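You operate a simulated robot arm through the tools that you are given. There is no shell and no other tool.

The job below is to be done with a simulated robot arm. You get a single attempt, and the scene is never put back.

JOB
Check both firing rates of the two-dot heater: run it on LOW, then HIGH, and leave it off on AUTO.

The check looks at the end state, three seconds after you hand in, the way a careful person would. Anything else that was tipped, shoved, dropped, spilled or broken makes it a failure.

ROBOT AND FRAMES
A 6-joint arm with a two-finger gripper, fixed in place. Base frame: the origin is on the floor under the middle of its stand, x ahead of it, y to its left, z up. Readings come in mm, degrees, newtons and seconds.
It reaches about 718 mm from its shoulder. Its first joint turns from -69.0 to 172.0 degrees. Payload 3 kg.
Tool frame: one jaw stands still; the origin (TCP) lies on its face and is the grasp point; the fingertips stand 30 mm ahead of it; z points along the fingers, y is the line along which they close. The gripper opens to 96 mm; its body begins 53 mm behind the TCP.
Orientation is that of the tool frame in the base frame, as [roll, pitch, yaw] about the fixed x, y, z axes, in that order (R = Rz(yaw) Ry(pitch) Rx(roll)). With the fingers straight down and closing along the base's y, the tool's x points along the base's -x, its y along +y and its z along -z.

CONTROLS
- The arm moves only by the tool nudge_tool. Its argument "deltas" is a list that holds one entry, the list of rows, each a list of 7 numbers: the turn, a rotation vector about the tool's x, y, z in units of 4 degrees (1.0 is 4 degrees), then the shift along the tool's x, y, z in units of 25 mm (1.0 is 25 mm), then the opening, from 0 (shut) to 1 (fully open). In form: [[[wx, wy, wz, tx, ty, tz, gripper], ...]]. A call has 1 to 20 rows; each row shifts and turns the commanded pose from where the row before left it, along the tool's axes as they then stand. A call with a number of a shift or a turn outside -1 to 1 is refused whole. A row lasts 0.2 s, in which the tool goes at most 50 mm and 8.6 degrees; a call with a longer step from one row to the next is refused whole, and so is a gripper value outside its range. A pose out of reach is approached as far as the arm can. The call stops where the force on the tool passes 50 N (or 10 N more than at its start, if that is more) or the arm is blocked; 0.2 s more then pass. The fingers move at their own pace (about 153 mm/s each) and stop on an object; they squeeze with about 44 N. The grip force told is the motor's: it shows also when the fingers shut on nothing. Time passes only in rows, and 0.2 s behind the last, so rows that do not move let the fingers close. The reply holds the time, the measured pose of the TCP, the force on the tool along the base axes, the opening and the grip force, in the units named above and with some noise, with the torque about the TCP (base axes, N m) and any sound that the robot's microphone picked up.
- Cameras (640 x 400 px; columns grow to the right, rows downward): "scene" is fixed at [220.3, 495.1, 1821.1]; the picture's right is [-0.92, -0.39, 0.00], its down [-0.15, 0.35, -0.92] and it looks along [0.36, -0.85, -0.38] (base axes); focal length 333 px, centre (320, 200). "wrist" rides on the gripper at [73, 22, -83] in the tool frame; the picture's right is [-0.29, 0.96, 0.00], its down [-0.66, -0.20, -0.72] and it looks along [-0.69, -0.21, 0.69] (tool axes); focal length 247 px, centre (320, 200).
- capture(camera): a new picture of that camera. The clock stands still meanwhile.
- slide_trunk(by): slides the trunk up (or, below 0, down) by that many mm; the arm rides with it, the base frame stays. It gives what a move gives, with no picture.
- point_at(camera, pixels): for up to 12 pixels [column, row] of the newest picture of that camera ("zoom" is the newest enlarged one), the place [x, y, z] in the base frame of the surface seen there, good to about 2 mm, but the place of the scene camera against the robot may be out by one fixed shift of up to 18 mm in any direction. The clock stands still meanwhile.
- zoom(camera, box): a new picture of the part [left, top, right, bottom] of that camera's present view, enlarged. The clock stands still meanwhile.
- sign_off(): hands the job in; it is judged then, once.

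Unless the task says otherwise, let go and move clear before handing in.

The tools are called after "Emit:" as name(argument=value, ...) on one line, values as JSON. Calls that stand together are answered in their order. nudge_tool: Moves the arm, as the interface text tells. Its arguments: {"type":"object","properties":{"deltas":{"type":"array","items":{"type":"array","items":{"type":"array","items":{"type":"number"}}}}},"required":["deltas"]} The other tools are called the same way: slide_trunk (by) moves the trunk up or down; capture (camera) takes a picture; point_at (camera, pixels) gives the place of the surface under pixels of a picture; zoom (camera, box) takes an enlarged picture of a part of a camera's view; sign_off () hands the job in.

At the start:

```text
time_s: 0.0
eef_pos: [376.0, -353.7, 1475.1]
tool_rot: [-180.0, 0.0, 180.0]
wrist_force: [-0.4, -0.1, -0.6]
ft_torque: [-0.01, -0.02, 0.01]
width: 95.9
finger_force: 0.1
trunk travel left (down, up): [-925.0, 15.0]
```

scene: 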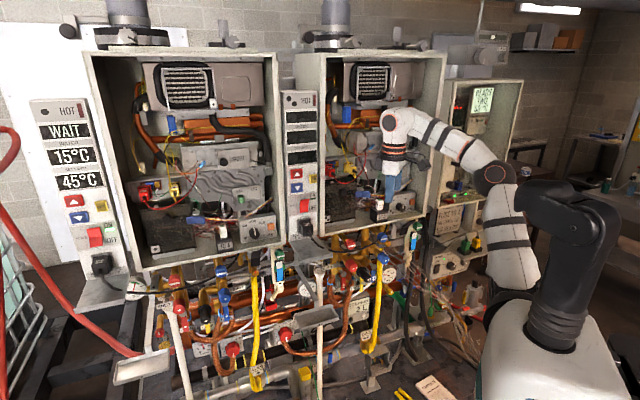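
wrist: 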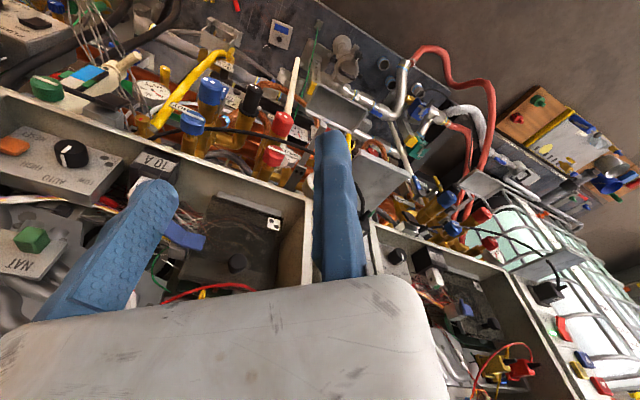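

The scene shows two open heater cabinets side by side, each with its own control column; I need to find the "two-dot" marks and the LOW/HIGH/AUTO knobs. I'll zoom in on both cabinets first.

Emit:
zoom(camera="scene", box=[20, 40, 180, 140])

Emit:
zoom(camera="scene", box=[20, 80, 160, 300])

Emit:
zoom(camera="scene", box=[130, 140, 290, 280])

Emit:
zoom(camera="scene", box=[270, 80, 450, 260])

Emit:
zoom(camera="scene", box=[420, 70, 540, 300])

Emit:
zoom(camera="wrist", box=[0, 80, 200, 300])

```text
4.00 times, centred on (100, 90) of scene
```

zoom: 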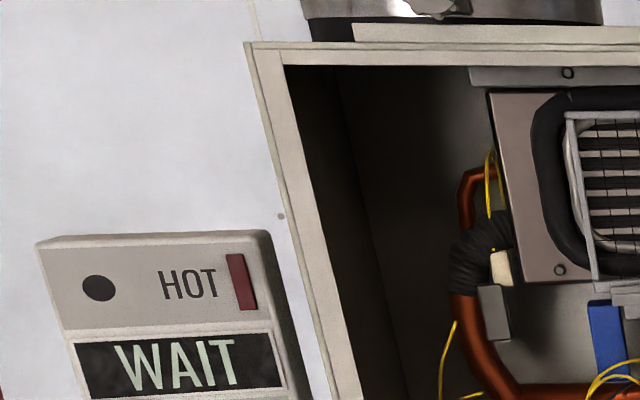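

```text
1.82 times, centred on (90, 190) of scene
```

zoom: 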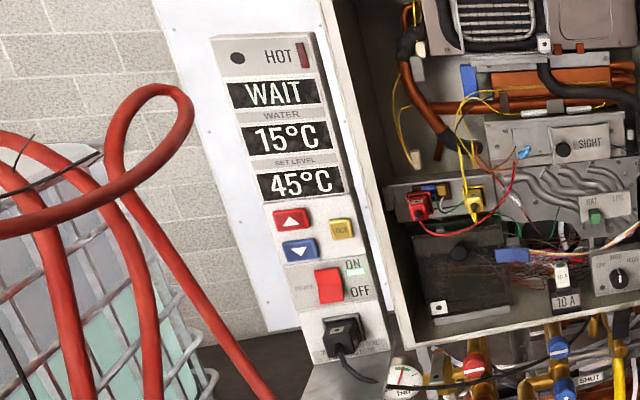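

```text
2.86 times, centred on (210, 210) of scene
```

zoom: 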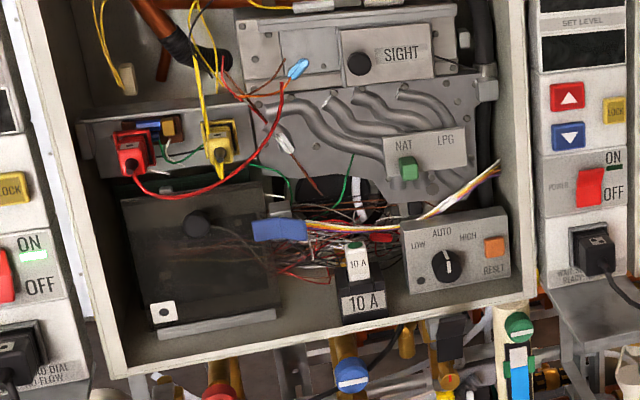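

```text
2.22 times, centred on (360, 170) of scene
```

zoom: 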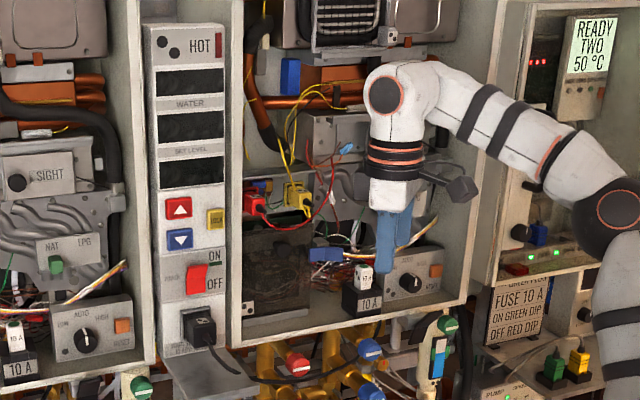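

```text
1.74 times, centred on (480, 185) of scene
```

zoom: 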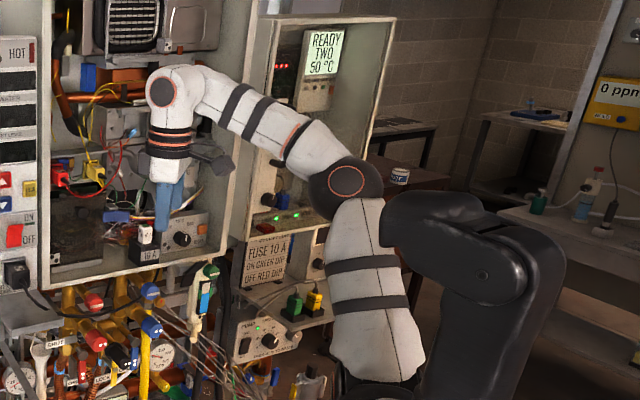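

```text
1.82 times, centred on (100, 190) of wrist
```

zoom: 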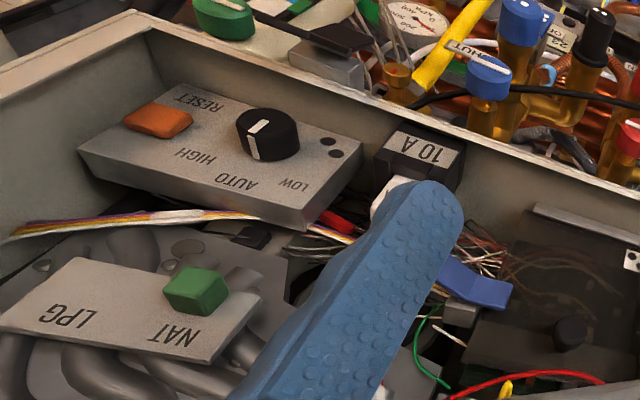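

The two-dot unit is the right-hand cabinet (two dots on the column at about pixel (318,98) and on the knob box); its displays are dark. I'll read every label and indicator around it more closely before touching anything.

Emit:
zoom(camera="scene", box=[280, 80, 344, 120])

Emit:
zoom(camera="scene", box=[280, 150, 344, 190])

Emit:
zoom(camera="scene", box=[280, 185, 360, 240])

Emit:
zoom(camera="scene", box=[350, 180, 430, 230])

Emit:
zoom(camera="scene", box=[430, 80, 526, 140])

Emit:
zoom(camera="scene", box=[420, 170, 516, 230])

Emit:
zoom(camera="scene", box=[420, 220, 516, 280])

Emit:
zoom(camera="scene", box=[320, 225, 448, 305])

Emit:
zoom(camera="scene", box=[320, 290, 480, 400])

Emit:
zoom(camera="scene", box=[100, 250, 330, 400])

```text
10.00 times, centred on (312, 100) of scene
```

zoom: 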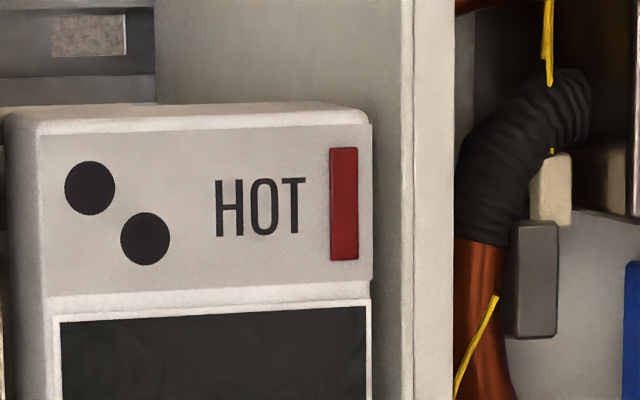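

```text
10.00 times, centred on (312, 170) of scene
```

zoom: 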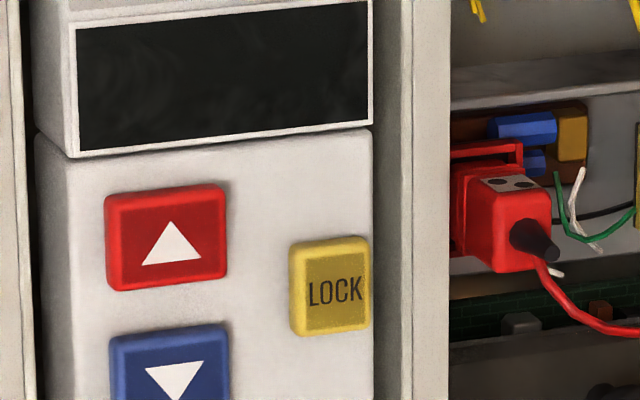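

```text
7.27 times, centred on (320, 212) of scene
```

zoom: 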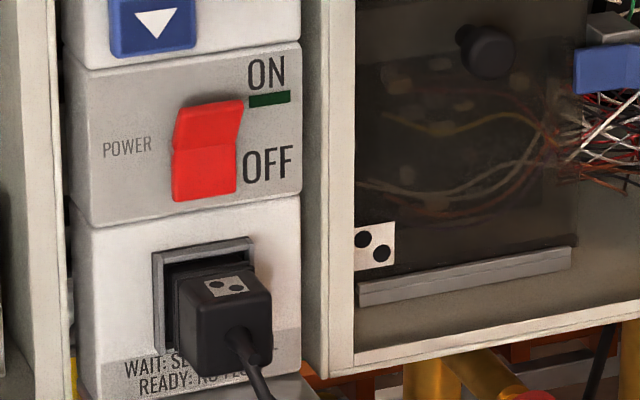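

```text
8.00 times, centred on (390, 205) of scene
```

zoom: 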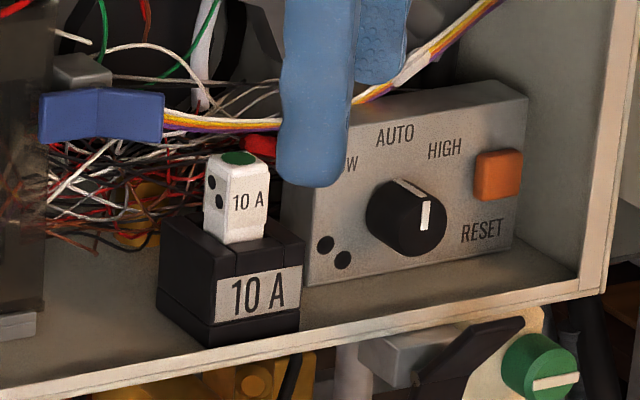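

```text
6.67 times, centred on (478, 110) of scene
```

zoom: 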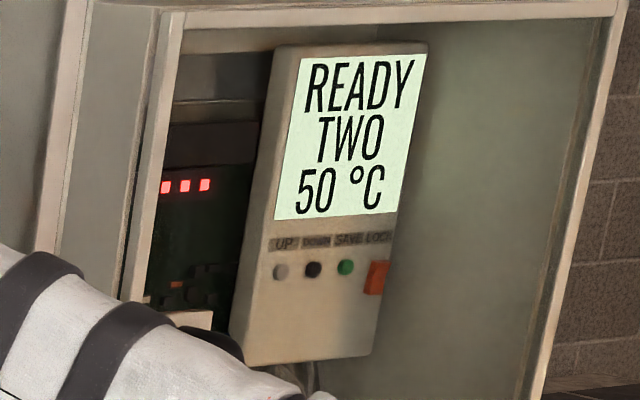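

```text
6.67 times, centred on (468, 200) of scene
```

zoom: 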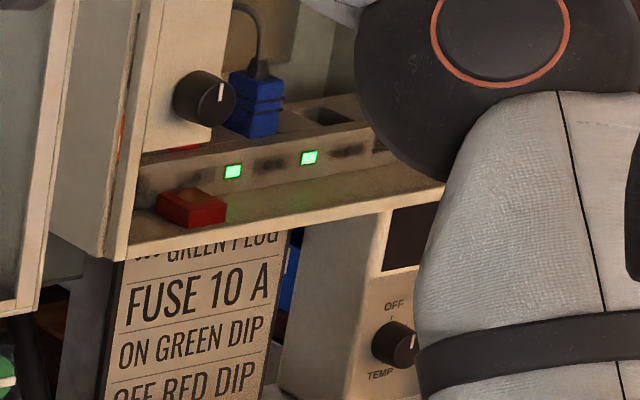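

```text
6.67 times, centred on (468, 250) of scene
```

zoom: 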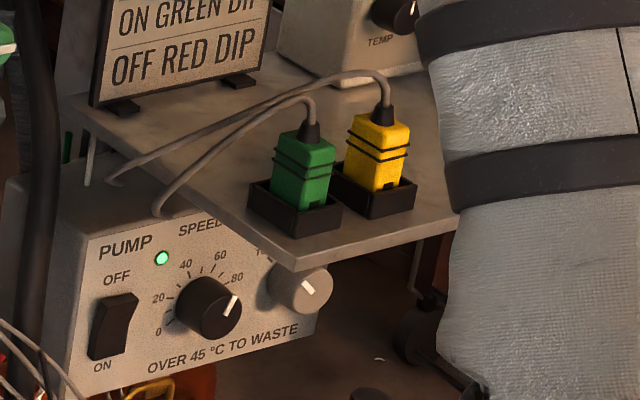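

```text
5.00 times, centred on (384, 265) of scene
```

zoom: 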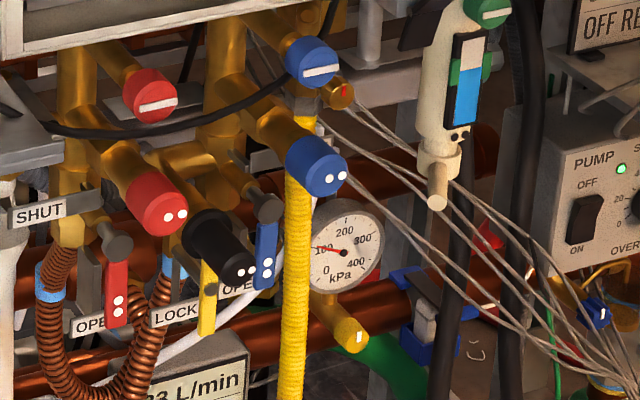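

```text
3.64 times, centred on (400, 345) of scene
```

zoom: 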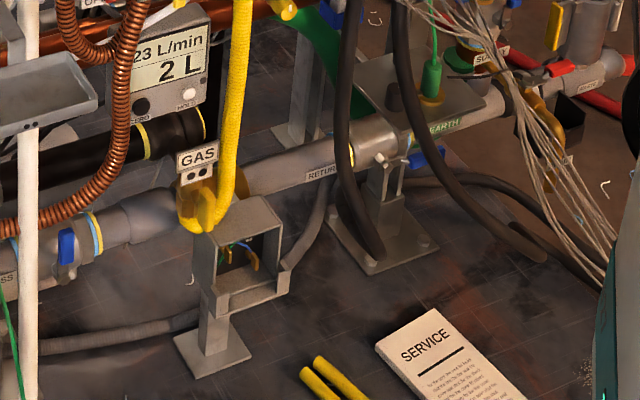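

```text
2.67 times, centred on (215, 325) of scene
```

zoom: 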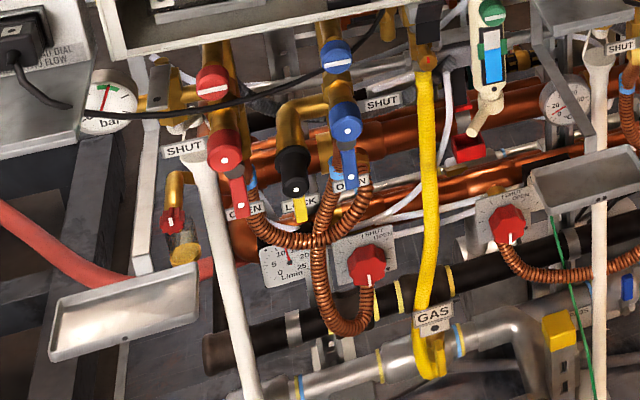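

The two-dot column has text under its plug (about pixel (305,236)), and there are notes at (450,210) and (430,385). I'll read these in full since they likely give the procedure.

Emit:
zoom(camera="scene", box=[290, 215, 330, 245])

Emit:
zoom(camera="scene", box=[85, 215, 149, 285])

Emit:
zoom(camera="scene", box=[430, 195, 478, 240])

Emit:
zoom(camera="scene", box=[408, 360, 472, 400])

Emit:
zoom(camera="scene", box=[80, 210, 130, 245])

Emit:
zoom(camera="scene", box=[190, 210, 290, 260])

Emit:
zoom(camera="scene", box=[520, 60, 640, 200])

Emit:
zoom(camera="scene", box=[330, 40, 450, 140])

Emit:
zoom(camera="scene", box=[320, 120, 400, 200])

Emit:
zoom(camera="wrist", box=[0, 110, 130, 200])

```text
13.33 times, centred on (310, 230) of scene
```

zoom: 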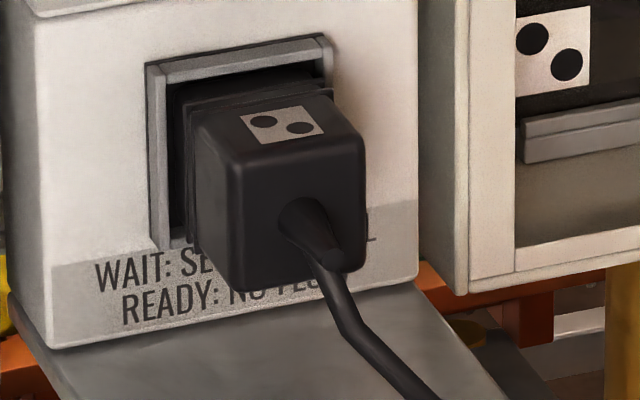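

```text
5.71 times, centred on (117, 250) of scene
```

zoom: 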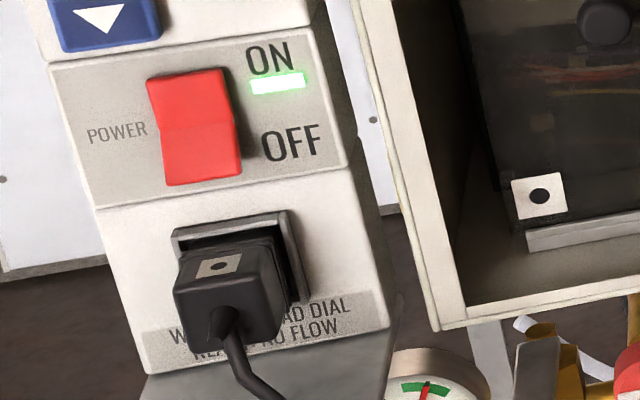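

```text
8.89 times, centred on (454, 218) of scene
```

zoom: 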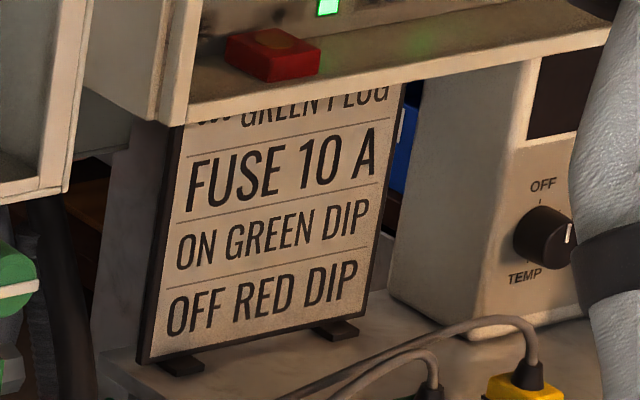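

```text
10.00 times, centred on (440, 380) of scene
```

zoom: 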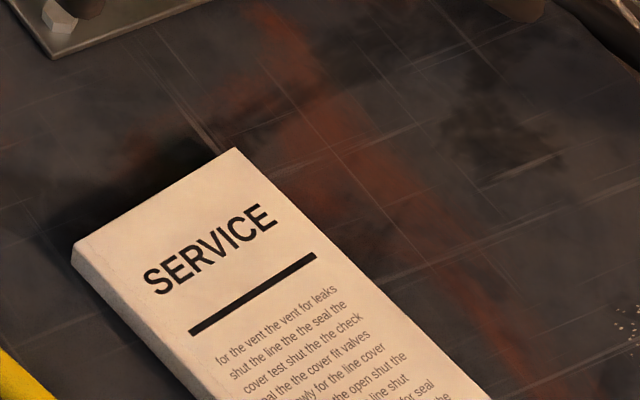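

```text
11.43 times, centred on (105, 228) of scene
```

zoom: 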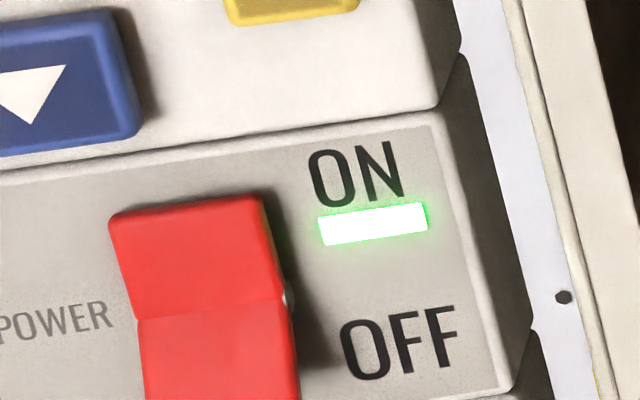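

```text
6.40 times, centred on (240, 235) of scene
```

zoom: 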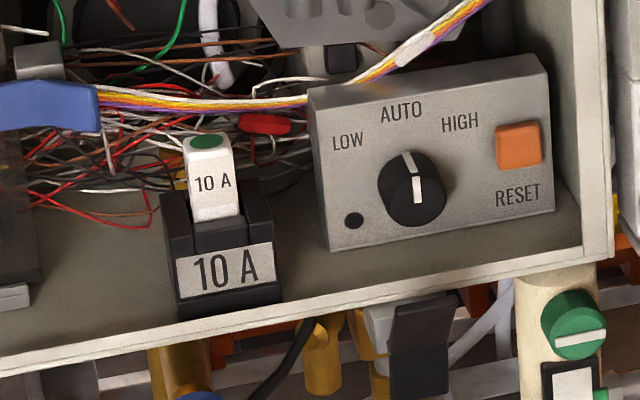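

```text
2.86 times, centred on (580, 130) of scene
```

zoom: 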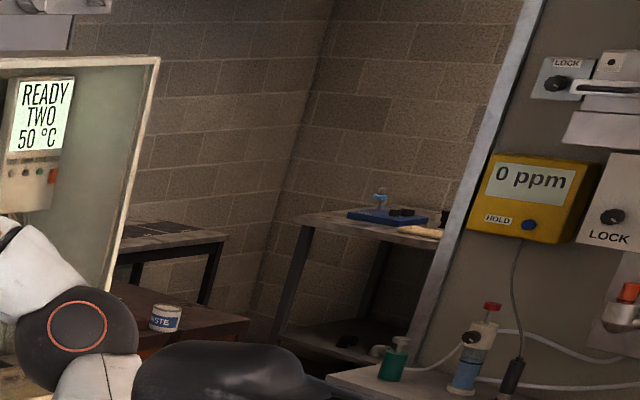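

```text
4.00 times, centred on (390, 90) of scene
```

zoom: 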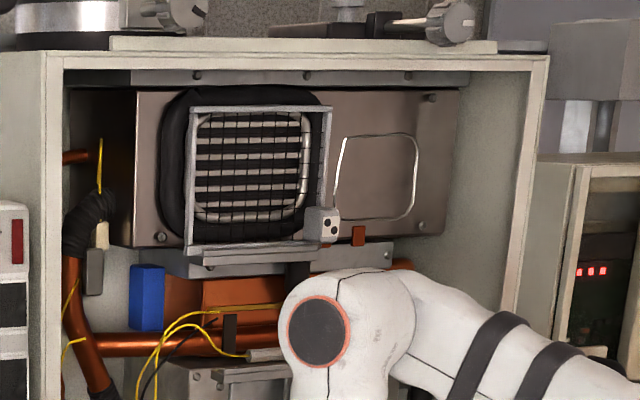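

```text
5.00 times, centred on (360, 160) of scene
```

zoom: 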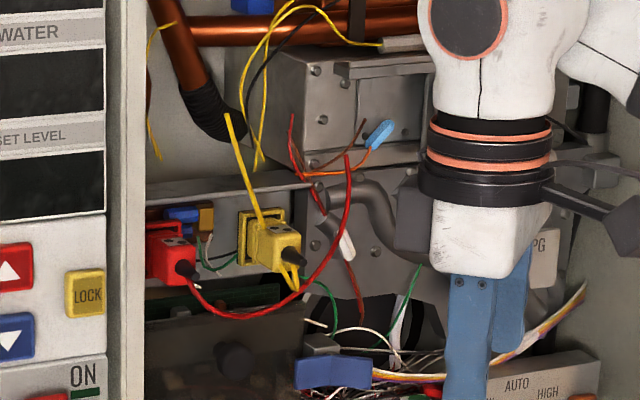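

```text
4.44 times, centred on (65, 155) of wrist
```

zoom: 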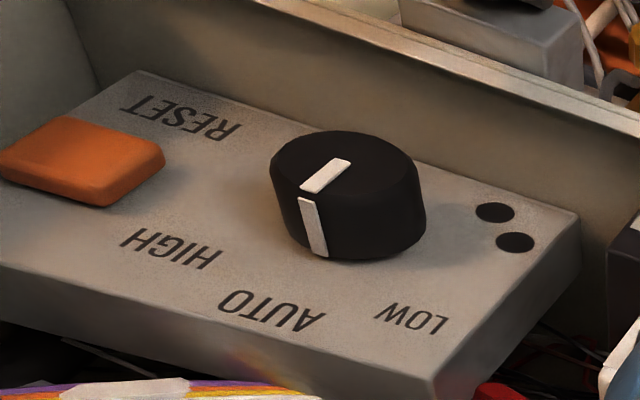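

The two-dot power rocker at (305,202) sits with its top half out and its lamp dark, so it's off, and its knob points at AUTO. I'll check the pipework state for both units and get rough positions of the rocker and knob.

Emit:
zoom(camera="scene", box=[270, 280, 370, 350])

Emit:
zoom(camera="scene", box=[180, 290, 260, 350])

Emit:
zoom(camera="scene", box=[150, 250, 250, 320])

Emit:
zoom(camera="scene", box=[300, 230, 400, 300])

Emit:
zoom(camera="wrist", box=[380, 200, 640, 400])

Emit:
zoom(camera="wrist", box=[100, 0, 340, 160])

Emit:
point_at(camera="scene", pixels=[[304, 198], [304, 206], [294, 190], [312, 190], [304, 228], [402, 205], [370, 211], [418, 200], [337, 235], [430, 215], [340, 90], [440, 60]])

Emit:
point_at(camera="wrist", pixels=[[66, 147], [71, 155], [30, 140], [10, 145], [100, 158], [60, 185], [10, 165], [160, 165], [150, 190], [35, 240], [250, 185], [290, 260]])

```text
5.71 times, centred on (320, 315) of scene
```

zoom: 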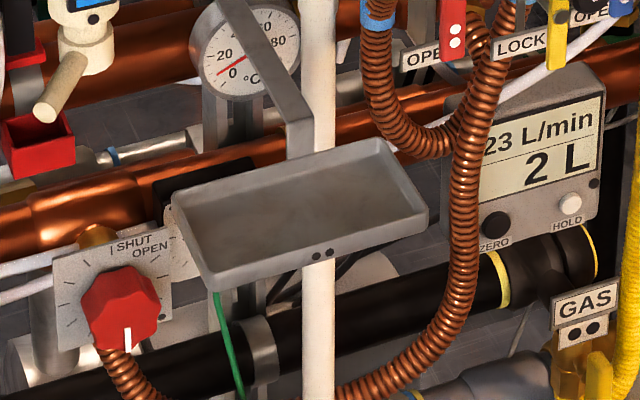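

```text
6.67 times, centred on (220, 320) of scene
```

zoom: 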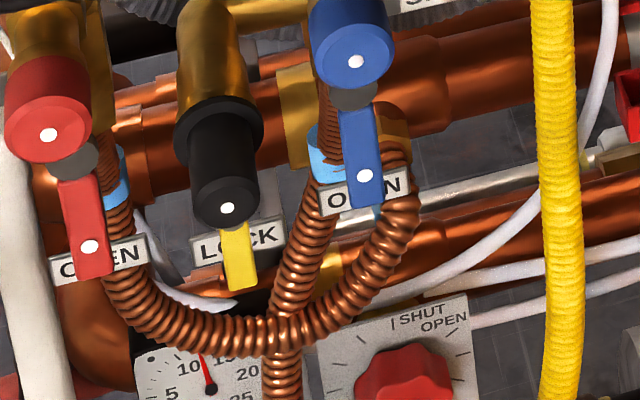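

```text
5.71 times, centred on (200, 285) of scene
```

zoom: 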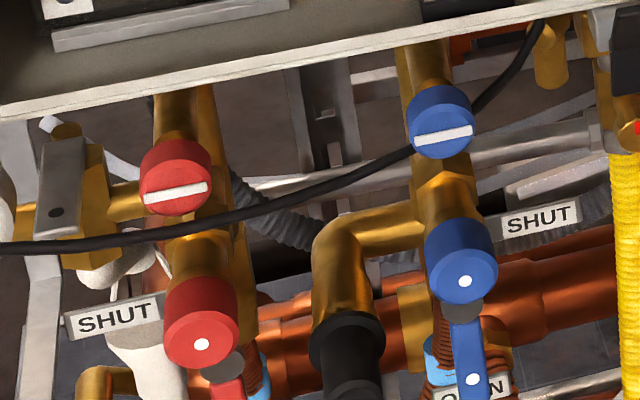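

```text
5.71 times, centred on (350, 265) of scene
```

zoom: 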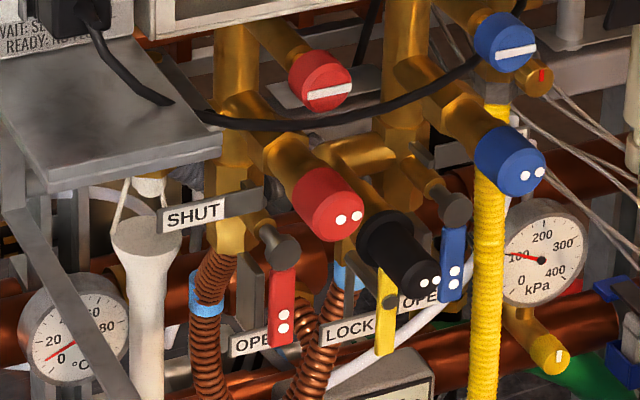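

```text
2.00 times, centred on (510, 300) of wrist
```

zoom: 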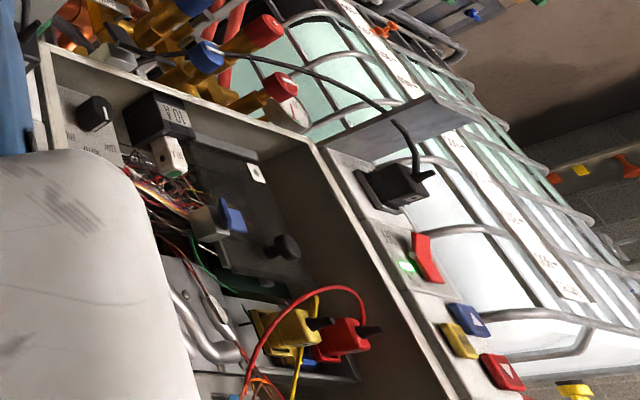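

```text
2.50 times, centred on (220, 80) of wrist
```

zoom: 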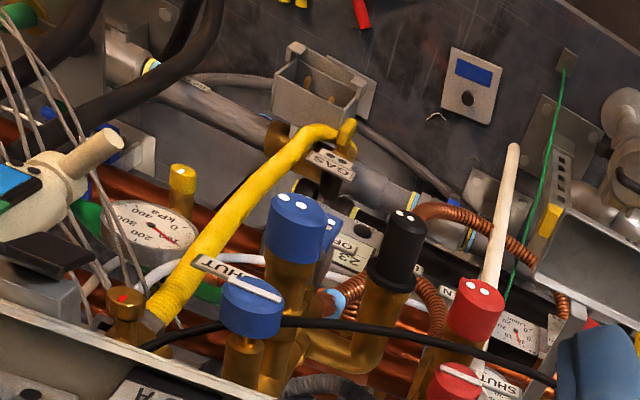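

```text
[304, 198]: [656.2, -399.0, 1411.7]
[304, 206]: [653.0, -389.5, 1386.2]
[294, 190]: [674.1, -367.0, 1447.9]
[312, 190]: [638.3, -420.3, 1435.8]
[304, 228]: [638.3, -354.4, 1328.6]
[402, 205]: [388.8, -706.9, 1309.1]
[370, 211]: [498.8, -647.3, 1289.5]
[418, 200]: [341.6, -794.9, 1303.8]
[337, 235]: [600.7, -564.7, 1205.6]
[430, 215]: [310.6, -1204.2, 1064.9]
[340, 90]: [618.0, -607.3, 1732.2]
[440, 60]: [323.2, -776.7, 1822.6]
```

```text
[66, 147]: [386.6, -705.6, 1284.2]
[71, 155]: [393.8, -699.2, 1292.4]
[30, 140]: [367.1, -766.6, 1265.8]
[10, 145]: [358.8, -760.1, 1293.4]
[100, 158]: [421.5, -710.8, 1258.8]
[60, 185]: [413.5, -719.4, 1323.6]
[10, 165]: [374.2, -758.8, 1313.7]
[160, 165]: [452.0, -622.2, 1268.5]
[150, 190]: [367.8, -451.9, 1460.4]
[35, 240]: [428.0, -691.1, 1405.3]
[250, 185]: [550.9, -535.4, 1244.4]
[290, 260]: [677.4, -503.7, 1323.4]
```

The valves match between the two units (levers on OPEN, flow meter 23 L/min), so power and the knob are what matter. I'll measure the rocker, knob and the robot's shoulder precisely through zoomed views.

Emit:
zoom(camera="scene", box=[288, 180, 328, 215])

Emit:
point_at(camera="zoom", pixels=[[220, 150], [280, 150], [220, 260], [280, 250], [240, 200], [130, 120], [130, 300], [420, 80], [420, 250], [380, 190], [250, 180], [255, 225]])

Emit:
point_at(camera="scene", pixels=[[555, 215], [560, 340], [525, 195], [495, 172], [590, 225], [520, 280], [389, 122], [397, 160], [500, 370], [600, 370], [552, 310], [540, 240]])

```text
11.43 times, centred on (308, 198) of scene
```

zoom: 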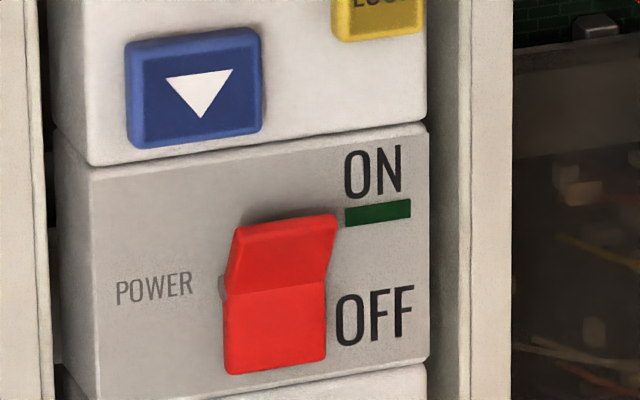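

```text
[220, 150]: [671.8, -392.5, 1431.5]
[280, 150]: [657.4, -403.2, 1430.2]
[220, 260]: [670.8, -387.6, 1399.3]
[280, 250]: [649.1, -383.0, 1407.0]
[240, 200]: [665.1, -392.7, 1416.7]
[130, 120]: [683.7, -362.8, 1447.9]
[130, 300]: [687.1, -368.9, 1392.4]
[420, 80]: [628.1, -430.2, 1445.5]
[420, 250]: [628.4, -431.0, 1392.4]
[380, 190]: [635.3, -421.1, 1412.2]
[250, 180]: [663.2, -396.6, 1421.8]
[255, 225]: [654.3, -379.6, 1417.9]
```

```text
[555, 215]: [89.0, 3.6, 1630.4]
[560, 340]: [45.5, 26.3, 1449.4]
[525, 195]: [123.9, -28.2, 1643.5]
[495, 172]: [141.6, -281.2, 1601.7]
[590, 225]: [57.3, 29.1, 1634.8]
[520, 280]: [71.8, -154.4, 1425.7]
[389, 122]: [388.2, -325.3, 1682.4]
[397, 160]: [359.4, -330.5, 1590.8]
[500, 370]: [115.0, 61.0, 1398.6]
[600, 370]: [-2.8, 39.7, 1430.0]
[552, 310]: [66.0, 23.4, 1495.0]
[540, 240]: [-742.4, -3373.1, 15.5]
```

The cabinet fronts face along about (-0.71, 0.71, 0): the knob box face lies at z≈1290 and the knob stands about 28 mm proud of it. I'll first turn the wrist 45° about the tool axis so the gripper lines up with the panels, staying well clear (about 240 mm) of the cabinet.

Emit:
nudge_tool(deltas=[[[0, 0, 0.9375, 0, 0, 0, 0.5], [0, 0, 0.9375, 0, 0, 0, 0.5], [0, 0, 0.9375, 0, 0, 0, 0.5], [0, 0, 0.9375, 0, 0, 0, 0.5], [0, 0, 0.9375, 0, 0, 0, 0.5], [0, 0, 0.9375, 0, 0, 0, 0.5], [0, 0, 0.9375, 0, 0, 0, 0.5], [0, 0, 0.9375, 0, 0, 0, 0.5], [0, 0, 0.9375, 0, 0, 0, 0.5], [0, 0, 0.9375, 0, 0, 0, 0.5], [0, 0, 0.9375, 0, 0, 0, 0.5], [0, 0, 0.9375, 0, 0, 0, 0.5]]])

```text
time_s: 2.6
eef_pos: [400.2, -481.9, 1428.9]
tool_rot: [-179.9, 1.0, 140.7]
wrist_force: [-0.7, 0.1, -0.5]
ft_torque: [0.02, 0.02, 0.03]
width: 47.7
finger_force: 0.1
out of reach, approached as far as the arm can: row 4, 5, 6, 7, 8, 9, 10, 11, 12
trunk travel left (down, up): [-925.0, 15.0]
```

The arm couldn't hold position during the turn: it ended at (400,-482,1429), about 130 mm off, likely a joint limit. I'll look before moving further.

Emit:
capture(camera="scene")

Emit:
capture(camera="wrist")

```text
taken
```

scene: 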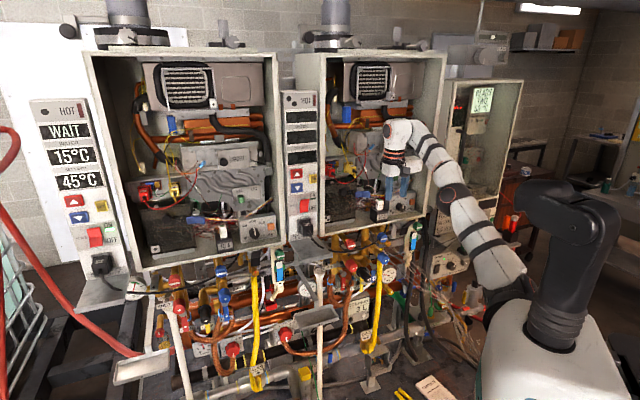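

```text
taken
```

wrist: 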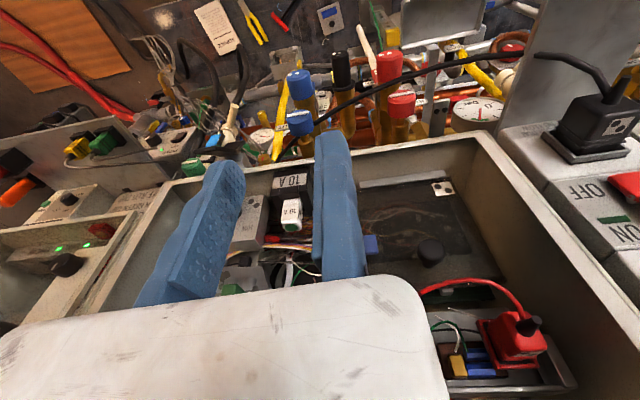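

The arm only reached yaw 140.7 and swung toward the cabinet, so the last joint is limited in that direction. I'll turn back the other way, which should return to the start pose, and then carry on in that direction so the camera ends up above the fingers.

Emit:
nudge_tool(deltas=[[[0, 0, -0.9375, 0, 0, 0, 0.5], [0, 0, -0.9375, 0, 0, 0, 0.5], [0, 0, -0.9375, 0, 0, 0, 0.5], [0, 0, -0.9375, 0, 0, 0, 0.5], [0, 0, -0.9375, 0, 0, 0, 0.5], [0, 0, -0.9375, 0, 0, 0, 0.5], [0, 0, -0.9375, 0, 0, 0, 0.5], [0, 0, -0.9375, 0, 0, 0, 0.5], [0, 0, -0.9375, 0, 0, 0, 0.5], [0, 0, -0.9375, 0, 0, 0, 0.5], [0, 0, -0.9375, 0, 0, 0, 0.5], [0, 0, -0.9375, 0, 0, 0, 0.5]]])

```text
time_s: 5.2
eef_pos: [398.5, -479.5, 1427.4]
tool_rot: [-179.5, 0.4, -174.9]
wrist_force: [-0.8, 0.4, 0.0]
ft_torque: [-0.01, 0.0, -0.02]
width: 48.2
finger_force: 0.1
trunk travel left (down, up): [-925.0, 15.0]
```

After the out-of-reach rows the command restarted from the reached pose, so I'm now at (398,-479,1427), yaw -175. I'll back about 100 mm away from the cabinet and start turning the other way in steps, checking reachability.

Emit:
nudge_tool(deltas=[[[0, 0, 0, 0.65, 0.77, 0, 0.5], [0, 0, 0, 0.65, 0.77, 0, 0.5], [0, 0, 0, 0.65, 0.77, 0, 0.5], [0, 0, 0, 0.65, 0.77, 0, 0.5], [0, 0, -1, 0, 0, 0, 0.5], [0, 0, -1, 0, 0, 0, 0.5], [0, 0, -1, 0, 0, 0, 0.5], [0, 0, -1, 0, 0, 0, 0.5], [0, 0, -1, 0, 0, 0, 0.5], [0, 0, -1, 0, 0, 0, 0.5], [0, 0, -1, 0, 0, 0, 0.5], [0, 0, -1, 0, 0, 0, 0.5], [0, 0, -1, 0, 0, 0, 0.5], [0, 0, -1, 0, 0, 0, 0.5]]])

```text
time_s: 8.2
eef_pos: [328.8, -411.2, 1427.6]
tool_rot: [-179.4, 0.0, -135.0]
wrist_force: [-0.5, 0.4, -0.3]
ft_torque: [0.0, 0.0, 0.02]
width: 48.1
finger_force: 0.1
trunk travel left (down, up): [-925.0, 15.0]
```

That direction is freely reachable: now at (329,-411,1428), yaw -135. I'll carry on with the turn.

Emit:
nudge_tool(deltas=[[[0, 0, -1, 0, 0, 0, 0.5], [0, 0, -1, 0, 0, 0, 0.5], [0, 0, -1, 0, 0, 0, 0.5], [0, 0, -1, 0, 0, 0, 0.5], [0, 0, -1, 0, 0, 0, 0.5], [0, 0, -1, 0, 0, 0, 0.5], [0, 0, -1, 0, 0, 0, 0.5], [0, 0, -1, 0, 0, 0, 0.5], [0, 0, -1, 0, 0, 0, 0.5], [0, 0, -1, 0, 0, 0, 0.5], [0, 0, -1, 0, 0, 0, 0.5], [0, 0, -1, 0, 0, 0, 0.5], [0, 0, -1, 0, 0, 0, 0.5], [0, 0, -1, 0, 0, 0, 0.5], [0, 0, -1, 0, 0, 0, 0.5], [0, 0, -1, 0, 0, 0, 0.5], [0, 0, -1, 0, 0, 0, 0.5], [0, 0, -1, 0, 0, 0, 0.5], [0, 0, -1, 0, 0, 0, 0.5], [0, 0, -1, 0, 0, 0, 0.5]]])

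```text
time_s: 12.4
eef_pos: [329.3, -408.6, 1427.4]
tool_rot: [-179.9, -0.6, -55.1]
wrist_force: [-1.6, -0.2, 0.3]
ft_torque: [-0.01, -0.01, -0.01]
width: 48.2
finger_force: 0.0
trunk travel left (down, up): [-925.0, 15.0]
```

Yaw is now -55 as commanded. I'll finish the yaw to -45 and begin pitching the fingers up toward the cabinet, half way.

Emit:
nudge_tool(deltas=[[[0, 0, -1, 0, 0, 0, 0.5], [0, 0, -1, 0, 0, 0, 0.5], [0, 0, -0.5, 0, 0, 0, 0.5], [0, 1, 0, 0, 0, 0, 0.5], [0, 1, 0, 0, 0, 0, 0.5], [0, 1, 0, 0, 0, 0, 0.5], [0, 1, 0, 0, 0, 0, 0.5], [0, 1, 0, 0, 0, 0, 0.5], [0, 1, 0, 0, 0, 0, 0.5], [0, 1, 0, 0, 0, 0, 0.5], [0, 1, 0, 0, 0, 0, 0.5], [0, 1, 0, 0, 0, 0, 0.5], [0, 1, 0, 0, 0, 0, 0.5]]])

Emit:
capture(camera="scene")

Emit:
capture(camera="wrist")

```text
time_s: 15.2
eef_pos: [327.8, -409.7, 1427.1]
tool_rot: [179.9, -40.6, -45.1]
wrist_force: [-0.8, 0.2, -0.7]
ft_torque: [0.03, 0.01, 0.0]
width: 48.1
finger_force: 0.1
trunk travel left (down, up): [-925.0, 15.0]
```

```text
taken
```

scene: 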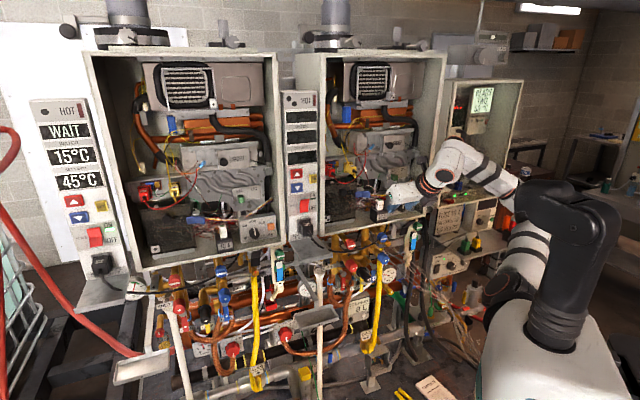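

```text
taken
```

wrist: 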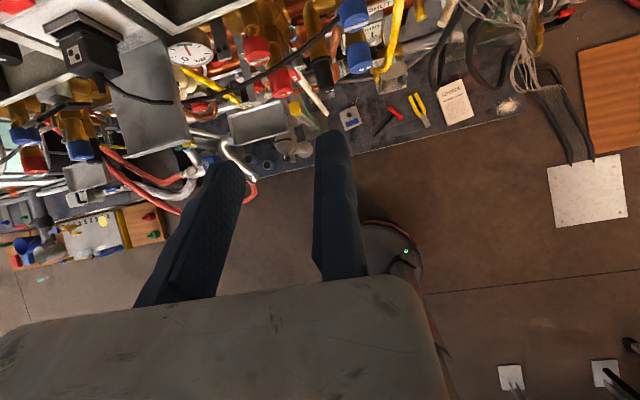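

The pitch goes as planned; pose (328,-410,1427), fingers 40° up from straight down, with nothing nearby. I'll finish the pitch to horizontal.

Emit:
nudge_tool(deltas=[[[0, 1, 0, 0, 0, 0, 0.5], [0, 1, 0, 0, 0, 0, 0.5], [0, 1, 0, 0, 0, 0, 0.5], [0, 1, 0, 0, 0, 0, 0.5], [0, 1, 0, 0, 0, 0, 0.5], [0, 1, 0, 0, 0, 0, 0.5], [0, 1, 0, 0, 0, 0, 0.5], [0, 1, 0, 0, 0, 0, 0.5], [0, 1, 0, 0, 0, 0, 0.5], [0, 1, 0, 0, 0, 0, 0.5], [0, 1, 0, 0, 0, 0, 0.5], [0, 1, 0, 0, 0, 0, 0.5]]])

Emit:
capture(camera="scene")

Emit:
capture(camera="wrist")

```text
time_s: 17.8
eef_pos: [348.8, -360.0, 1434.3]
tool_rot: [-178.0, -88.6, -47.1]
wrist_force: [-0.3, -0.9, -0.9]
ft_torque: [0.02, -0.02, -0.03]
width: 48.0
finger_force: 0.0
out of reach, approached as far as the arm can: row 3, 5, 6, 7, 8, 10, 12
trunk travel left (down, up): [-925.0, 15.0]
```

```text
taken
```

scene: 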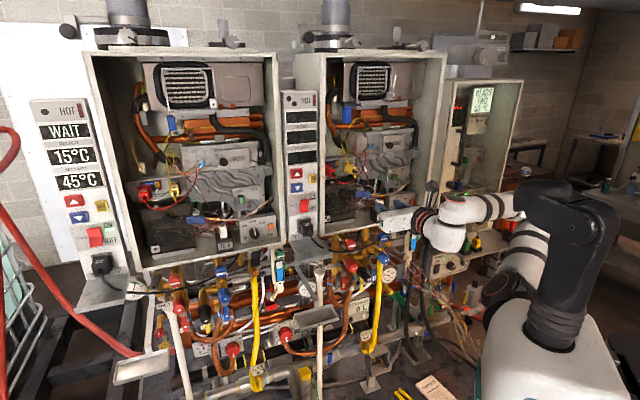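

```text
taken
```

wrist: 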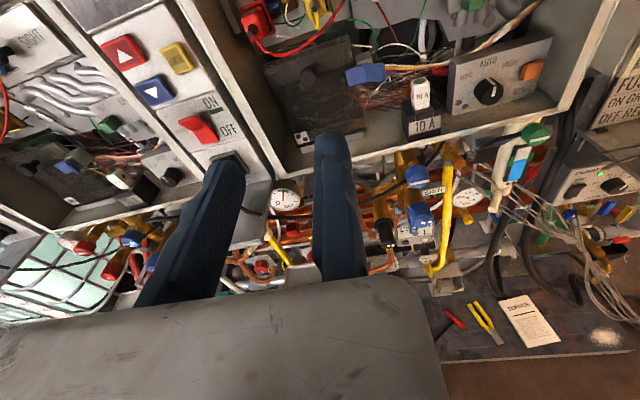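

Fingers are now horizontal facing the panels, TCP (349,-360,1434), and the wrist view is upright: the two-dot rocker is at (203,128) and the knob at (488,91). I'll measure both from the wrist camera.

Emit:
zoom(camera="wrist", box=[160, 80, 260, 170])

Emit:
point_at(camera="wrist", pixels=[[198, 121], [200, 128], [203, 136], [180, 120], [222, 110], [225, 140], [210, 150], [154, 88], [225, 160], [262, 170], [150, 130], [185, 140]])

Emit:
point_at(camera="wrist", pixels=[[484, 91], [494, 92], [470, 80], [520, 60], [460, 105], [530, 70], [420, 125], [420, 95], [520, 108], [440, 150], [560, 95], [497, 83]])

```text
4.44 times, centred on (210, 125) of wrist
```

zoom: 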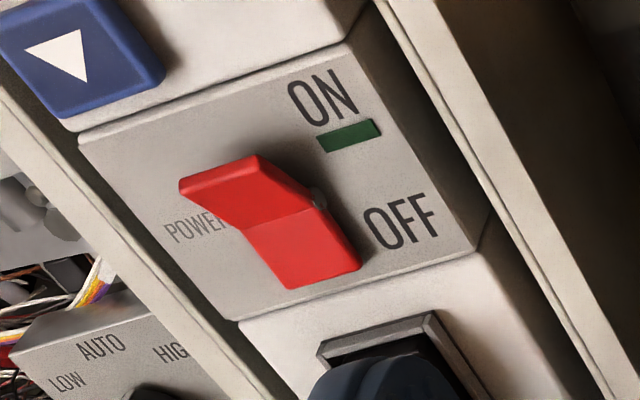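

```text
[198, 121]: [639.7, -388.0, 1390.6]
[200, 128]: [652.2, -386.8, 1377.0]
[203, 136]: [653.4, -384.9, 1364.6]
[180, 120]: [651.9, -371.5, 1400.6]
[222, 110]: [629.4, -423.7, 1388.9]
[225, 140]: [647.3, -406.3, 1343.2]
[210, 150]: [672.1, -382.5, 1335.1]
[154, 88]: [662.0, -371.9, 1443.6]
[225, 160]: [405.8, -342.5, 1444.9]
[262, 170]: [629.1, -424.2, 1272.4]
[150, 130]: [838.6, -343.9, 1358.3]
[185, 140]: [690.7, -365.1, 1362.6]
```

```text
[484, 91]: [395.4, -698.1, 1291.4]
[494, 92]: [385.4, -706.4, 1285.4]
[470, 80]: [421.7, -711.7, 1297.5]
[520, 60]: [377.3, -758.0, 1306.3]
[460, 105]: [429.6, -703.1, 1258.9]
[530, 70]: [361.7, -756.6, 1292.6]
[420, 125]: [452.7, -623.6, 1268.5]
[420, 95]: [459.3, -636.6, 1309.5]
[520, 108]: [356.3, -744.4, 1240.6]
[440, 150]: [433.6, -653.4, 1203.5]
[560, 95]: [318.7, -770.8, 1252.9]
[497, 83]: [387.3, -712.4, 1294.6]
```

The wrist camera puts the rocker fold at about (652,-387,1377), its proud top edge near z≈1400, panel 10–20 mm behind; the knob face is at about (390,-702,1289). Next I shut the fingers and move half way toward a standoff in front of the rocker's top half.

Emit:
nudge_tool(deltas=[[[0, 0, 0, -0.18, -0.98, 0.6, 0], [0, 0, 0, -0.18, -0.98, 0.6, 0], [0, 0, 0, -0.18, -0.98, 0.6, 0], [0, 0, 0, -0.18, -0.98, 0.6, 0]]])

Emit:
capture(camera="scene")

```text
time_s: 18.8
eef_pos: [419.2, -366.2, 1417.3]
tool_rot: [-179.2, -88.5, -45.8]
wrist_force: [0.5, 0.5, 0.4]
ft_torque: [-0.06, -0.01, 0.02]
width: 0.0
finger_force: 33.2
out of reach, approached as far as the arm can: row 2, 3, 4
trunk travel left (down, up): [-925.0, 15.0]
```

```text
taken
```

scene: 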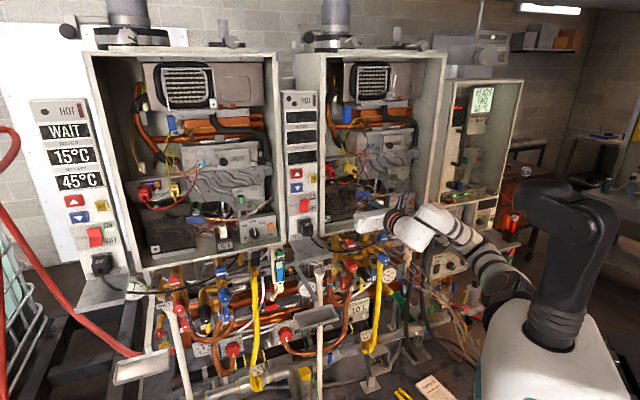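

The arm got only about half of the sideways shift (TCP (419,-366,1417)), so some joint is at a limit in this posture. I'll look at the arm's posture closely to see how to reach the rocker.

Emit:
zoom(camera="scene", box=[340, 160, 640, 360])

Emit:
point_at(camera="zoom", pixels=[[60, 125], [140, 130], [200, 130], [255, 165], [290, 215], [330, 280], [380, 250], [400, 90], [480, 80], [560, 120], [430, 300], [480, 350]])

```text
2.00 times, centred on (490, 260) of scene
```

zoom: 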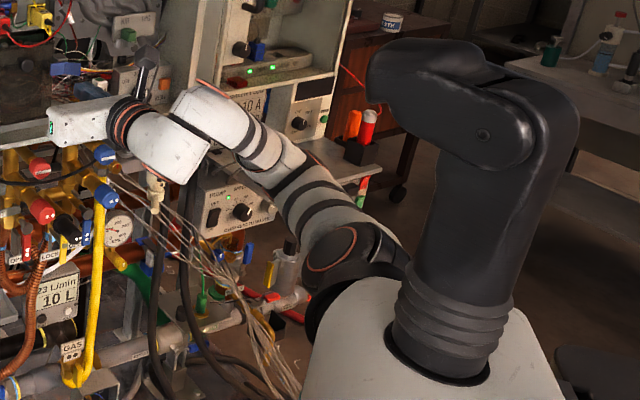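

```text
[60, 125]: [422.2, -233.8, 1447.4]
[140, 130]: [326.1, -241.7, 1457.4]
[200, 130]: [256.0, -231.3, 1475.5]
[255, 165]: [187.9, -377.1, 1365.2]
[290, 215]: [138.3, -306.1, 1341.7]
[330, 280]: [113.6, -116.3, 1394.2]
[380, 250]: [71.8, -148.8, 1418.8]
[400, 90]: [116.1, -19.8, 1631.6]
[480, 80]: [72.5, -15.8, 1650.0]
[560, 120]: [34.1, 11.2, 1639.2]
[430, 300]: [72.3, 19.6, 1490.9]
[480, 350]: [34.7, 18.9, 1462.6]
```

The picture shows the arm is mounted on the trunk's right side (shoulder near (80,-150,1390)), and it is folded with the elbow out to the right and the wrist sharply bent; that's the limit. I'll yaw the hand back about 28° toward straight ahead to relieve the wrist, while extending forward.

Emit:
nudge_tool(deltas=[[[1, 0, 0, 0, 0, 0, 0], [1, 0, 0, 0, 0, 0, 0], [1, 0, 0, 0, 0, 0, 0], [1, 0, 0, 0, 0, 0, 0], [1, 0, 0, 0, 0, 0, 0], [1, 0, 0, 0, 0, 0, 0], [1, 0, 0, 0, 0, 0, 0]]])

```text
time_s: 20.4
eef_pos: [443.5, -297.0, 1384.5]
tool_rot: [-151.6, -88.5, -45.5]
wrist_force: [-0.7, 0.6, 0.0]
ft_torque: [-0.01, 0.01, 0.01]
width: 0.0
finger_force: 33.5
out of reach, approached as far as the arm can: row 3, 4, 5, 6, 7
trunk travel left (down, up): [-925.0, 15.0]
```

The hand is now at yaw -17 but the TCP drifted to (443,-297,1385), still limited. I'll try extending straight ahead to unfold the arm.

Emit:
nudge_tool(deltas=[[[0, 0, 0, 0, 0, 0.8, 0], [0, 0, 0, 0, 0, 0.8, 0], [0, 0, 0, 0, 0, 0.8, 0], [0, 0, 0, 0, 0, 0.8, 0]]])

Emit:
capture(camera="scene")

Emit:
zoom(camera="scene", box=[300, 160, 600, 360])

```text
time_s: 21.4
eef_pos: [523.4, -323.2, 1381.3]
tool_rot: [-154.4, -88.5, -42.6]
wrist_force: [0.1, 0.8, -0.3]
ft_torque: [0.0, 0.0, -0.01]
width: 0.1
finger_force: 33.0
trunk travel left (down, up): [-925.0, 15.0]
```

```text
taken
```

scene: 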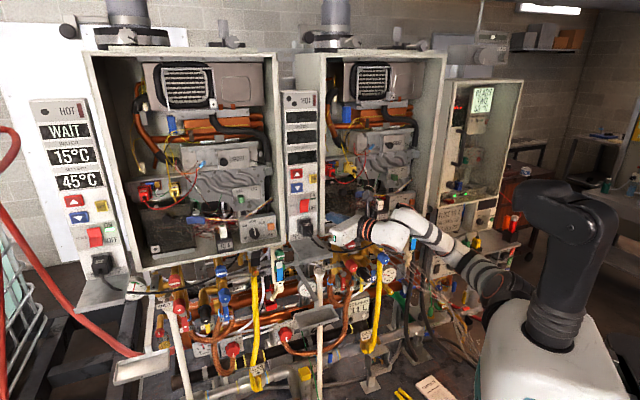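

```text
2.00 times, centred on (450, 260) of scene
```

zoom: 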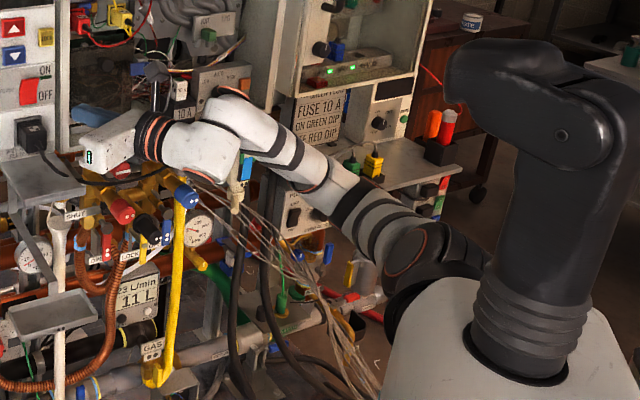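

Extending worked with no limit: TCP (523,-323,1381), hand yaw about -17. Now I'll move on toward a standoff about 30 mm in front of the rocker top while turning the hand back toward the panel normal.

Emit:
nudge_tool(deltas=[[[-1, 0, 0, 0.12, -0.046, 0.63, 0], [-1, 0, 0, 0.12, -0.09, 0.624, 0], [-1, 0, 0, 0.12, -0.132, 0.616, 0], [-1, 0, 0, 0.12, -0.176, 0.608, 0], [-1, 0, 0, 0.12, -0.22, 0.592, 0]]])

Emit:
capture(camera="wrist")

Emit:
capture(camera="scene")

```text
time_s: 22.6
eef_pos: [504.6, -421.3, 1422.2]
tool_rot: [-168.9, -88.5, -47.9]
wrist_force: [0.0, -0.2, 0.4]
ft_torque: [-0.04, 0.0, 0.03]
width: 0.2
finger_force: 32.6
out of reach, approached as far as the arm can: row 2, 3, 4, 5
trunk travel left (down, up): [-925.0, 15.0]
```

```text
taken
```

wrist: 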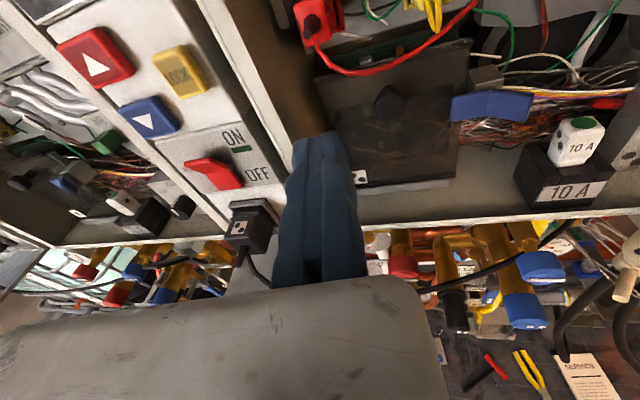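

```text
taken
```

scene: 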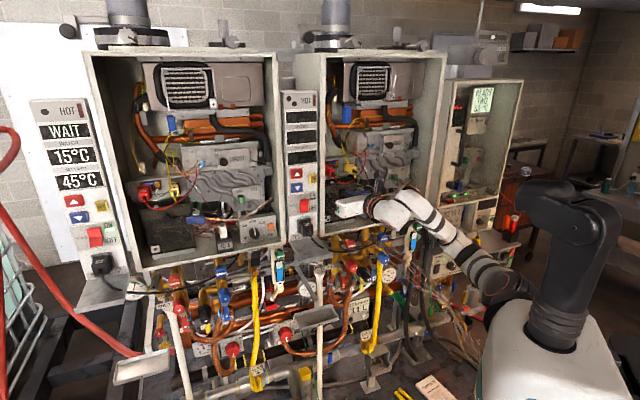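

Orientation was kept but the position slid to (505,-421,1422), so with the camera-up roll a wrist joint is against its stop. I'll roll the hand 90° about its own axis (back toward the starting roll), which leaves the fingers pointing at the panel and should free the wrist.

Emit:
nudge_tool(deltas=[[[0, 0, 1, 0, 0, 0, 0], [0, 0, 1, 0, 0, 0, 0], [0, 0, 1, 0, 0, 0, 0], [0, 0, 1, 0, 0, 0, 0], [0, 0, 1, 0, 0, 0, 0], [0, 0, 1, 0, 0, 0, 0], [0, 0, 1, 0, 0, 0, 0], [0, 0, 1, 0, 0, 0, 0], [0, 0, 1, 0, 0, 0, 0], [0, 0, 1, 0, 0, 0, 0]]])

```text
time_s: 24.8
eef_pos: [504.5, -421.5, 1421.0]
tool_rot: [-92.3, -49.8, -125.3]
wrist_force: [0.1, 0.1, 0.4]
ft_torque: [-0.03, -0.03, -0.01]
width: 0.0
finger_force: 33.1
trunk travel left (down, up): [-925.0, 15.0]
```

No drift this time: the roll freed the wrist. I'll test moving left along the panels (80 mm) at constant standoff.

Emit:
nudge_tool(deltas=[[[0, 0, 0, -0.509, -0.607, 0.11, 0], [0, 0, 0, -0.509, -0.607, 0.11, 0], [0, 0, 0, -0.509, -0.607, 0.11, 0], [0, 0, 0, -0.509, -0.607, 0.11, 0]]])

```text
time_s: 25.8
eef_pos: [498.9, -411.4, 1426.7]
tool_rot: [-92.3, -49.8, -125.2]
wrist_force: [0.9, -0.1, -0.3]
ft_torque: [-0.05, -0.03, 0.01]
width: 0.0
finger_force: 33.0
out of reach, approached as far as the arm can: row 1, 2, 3, 4
trunk travel left (down, up): [-925.0, 15.0]
```

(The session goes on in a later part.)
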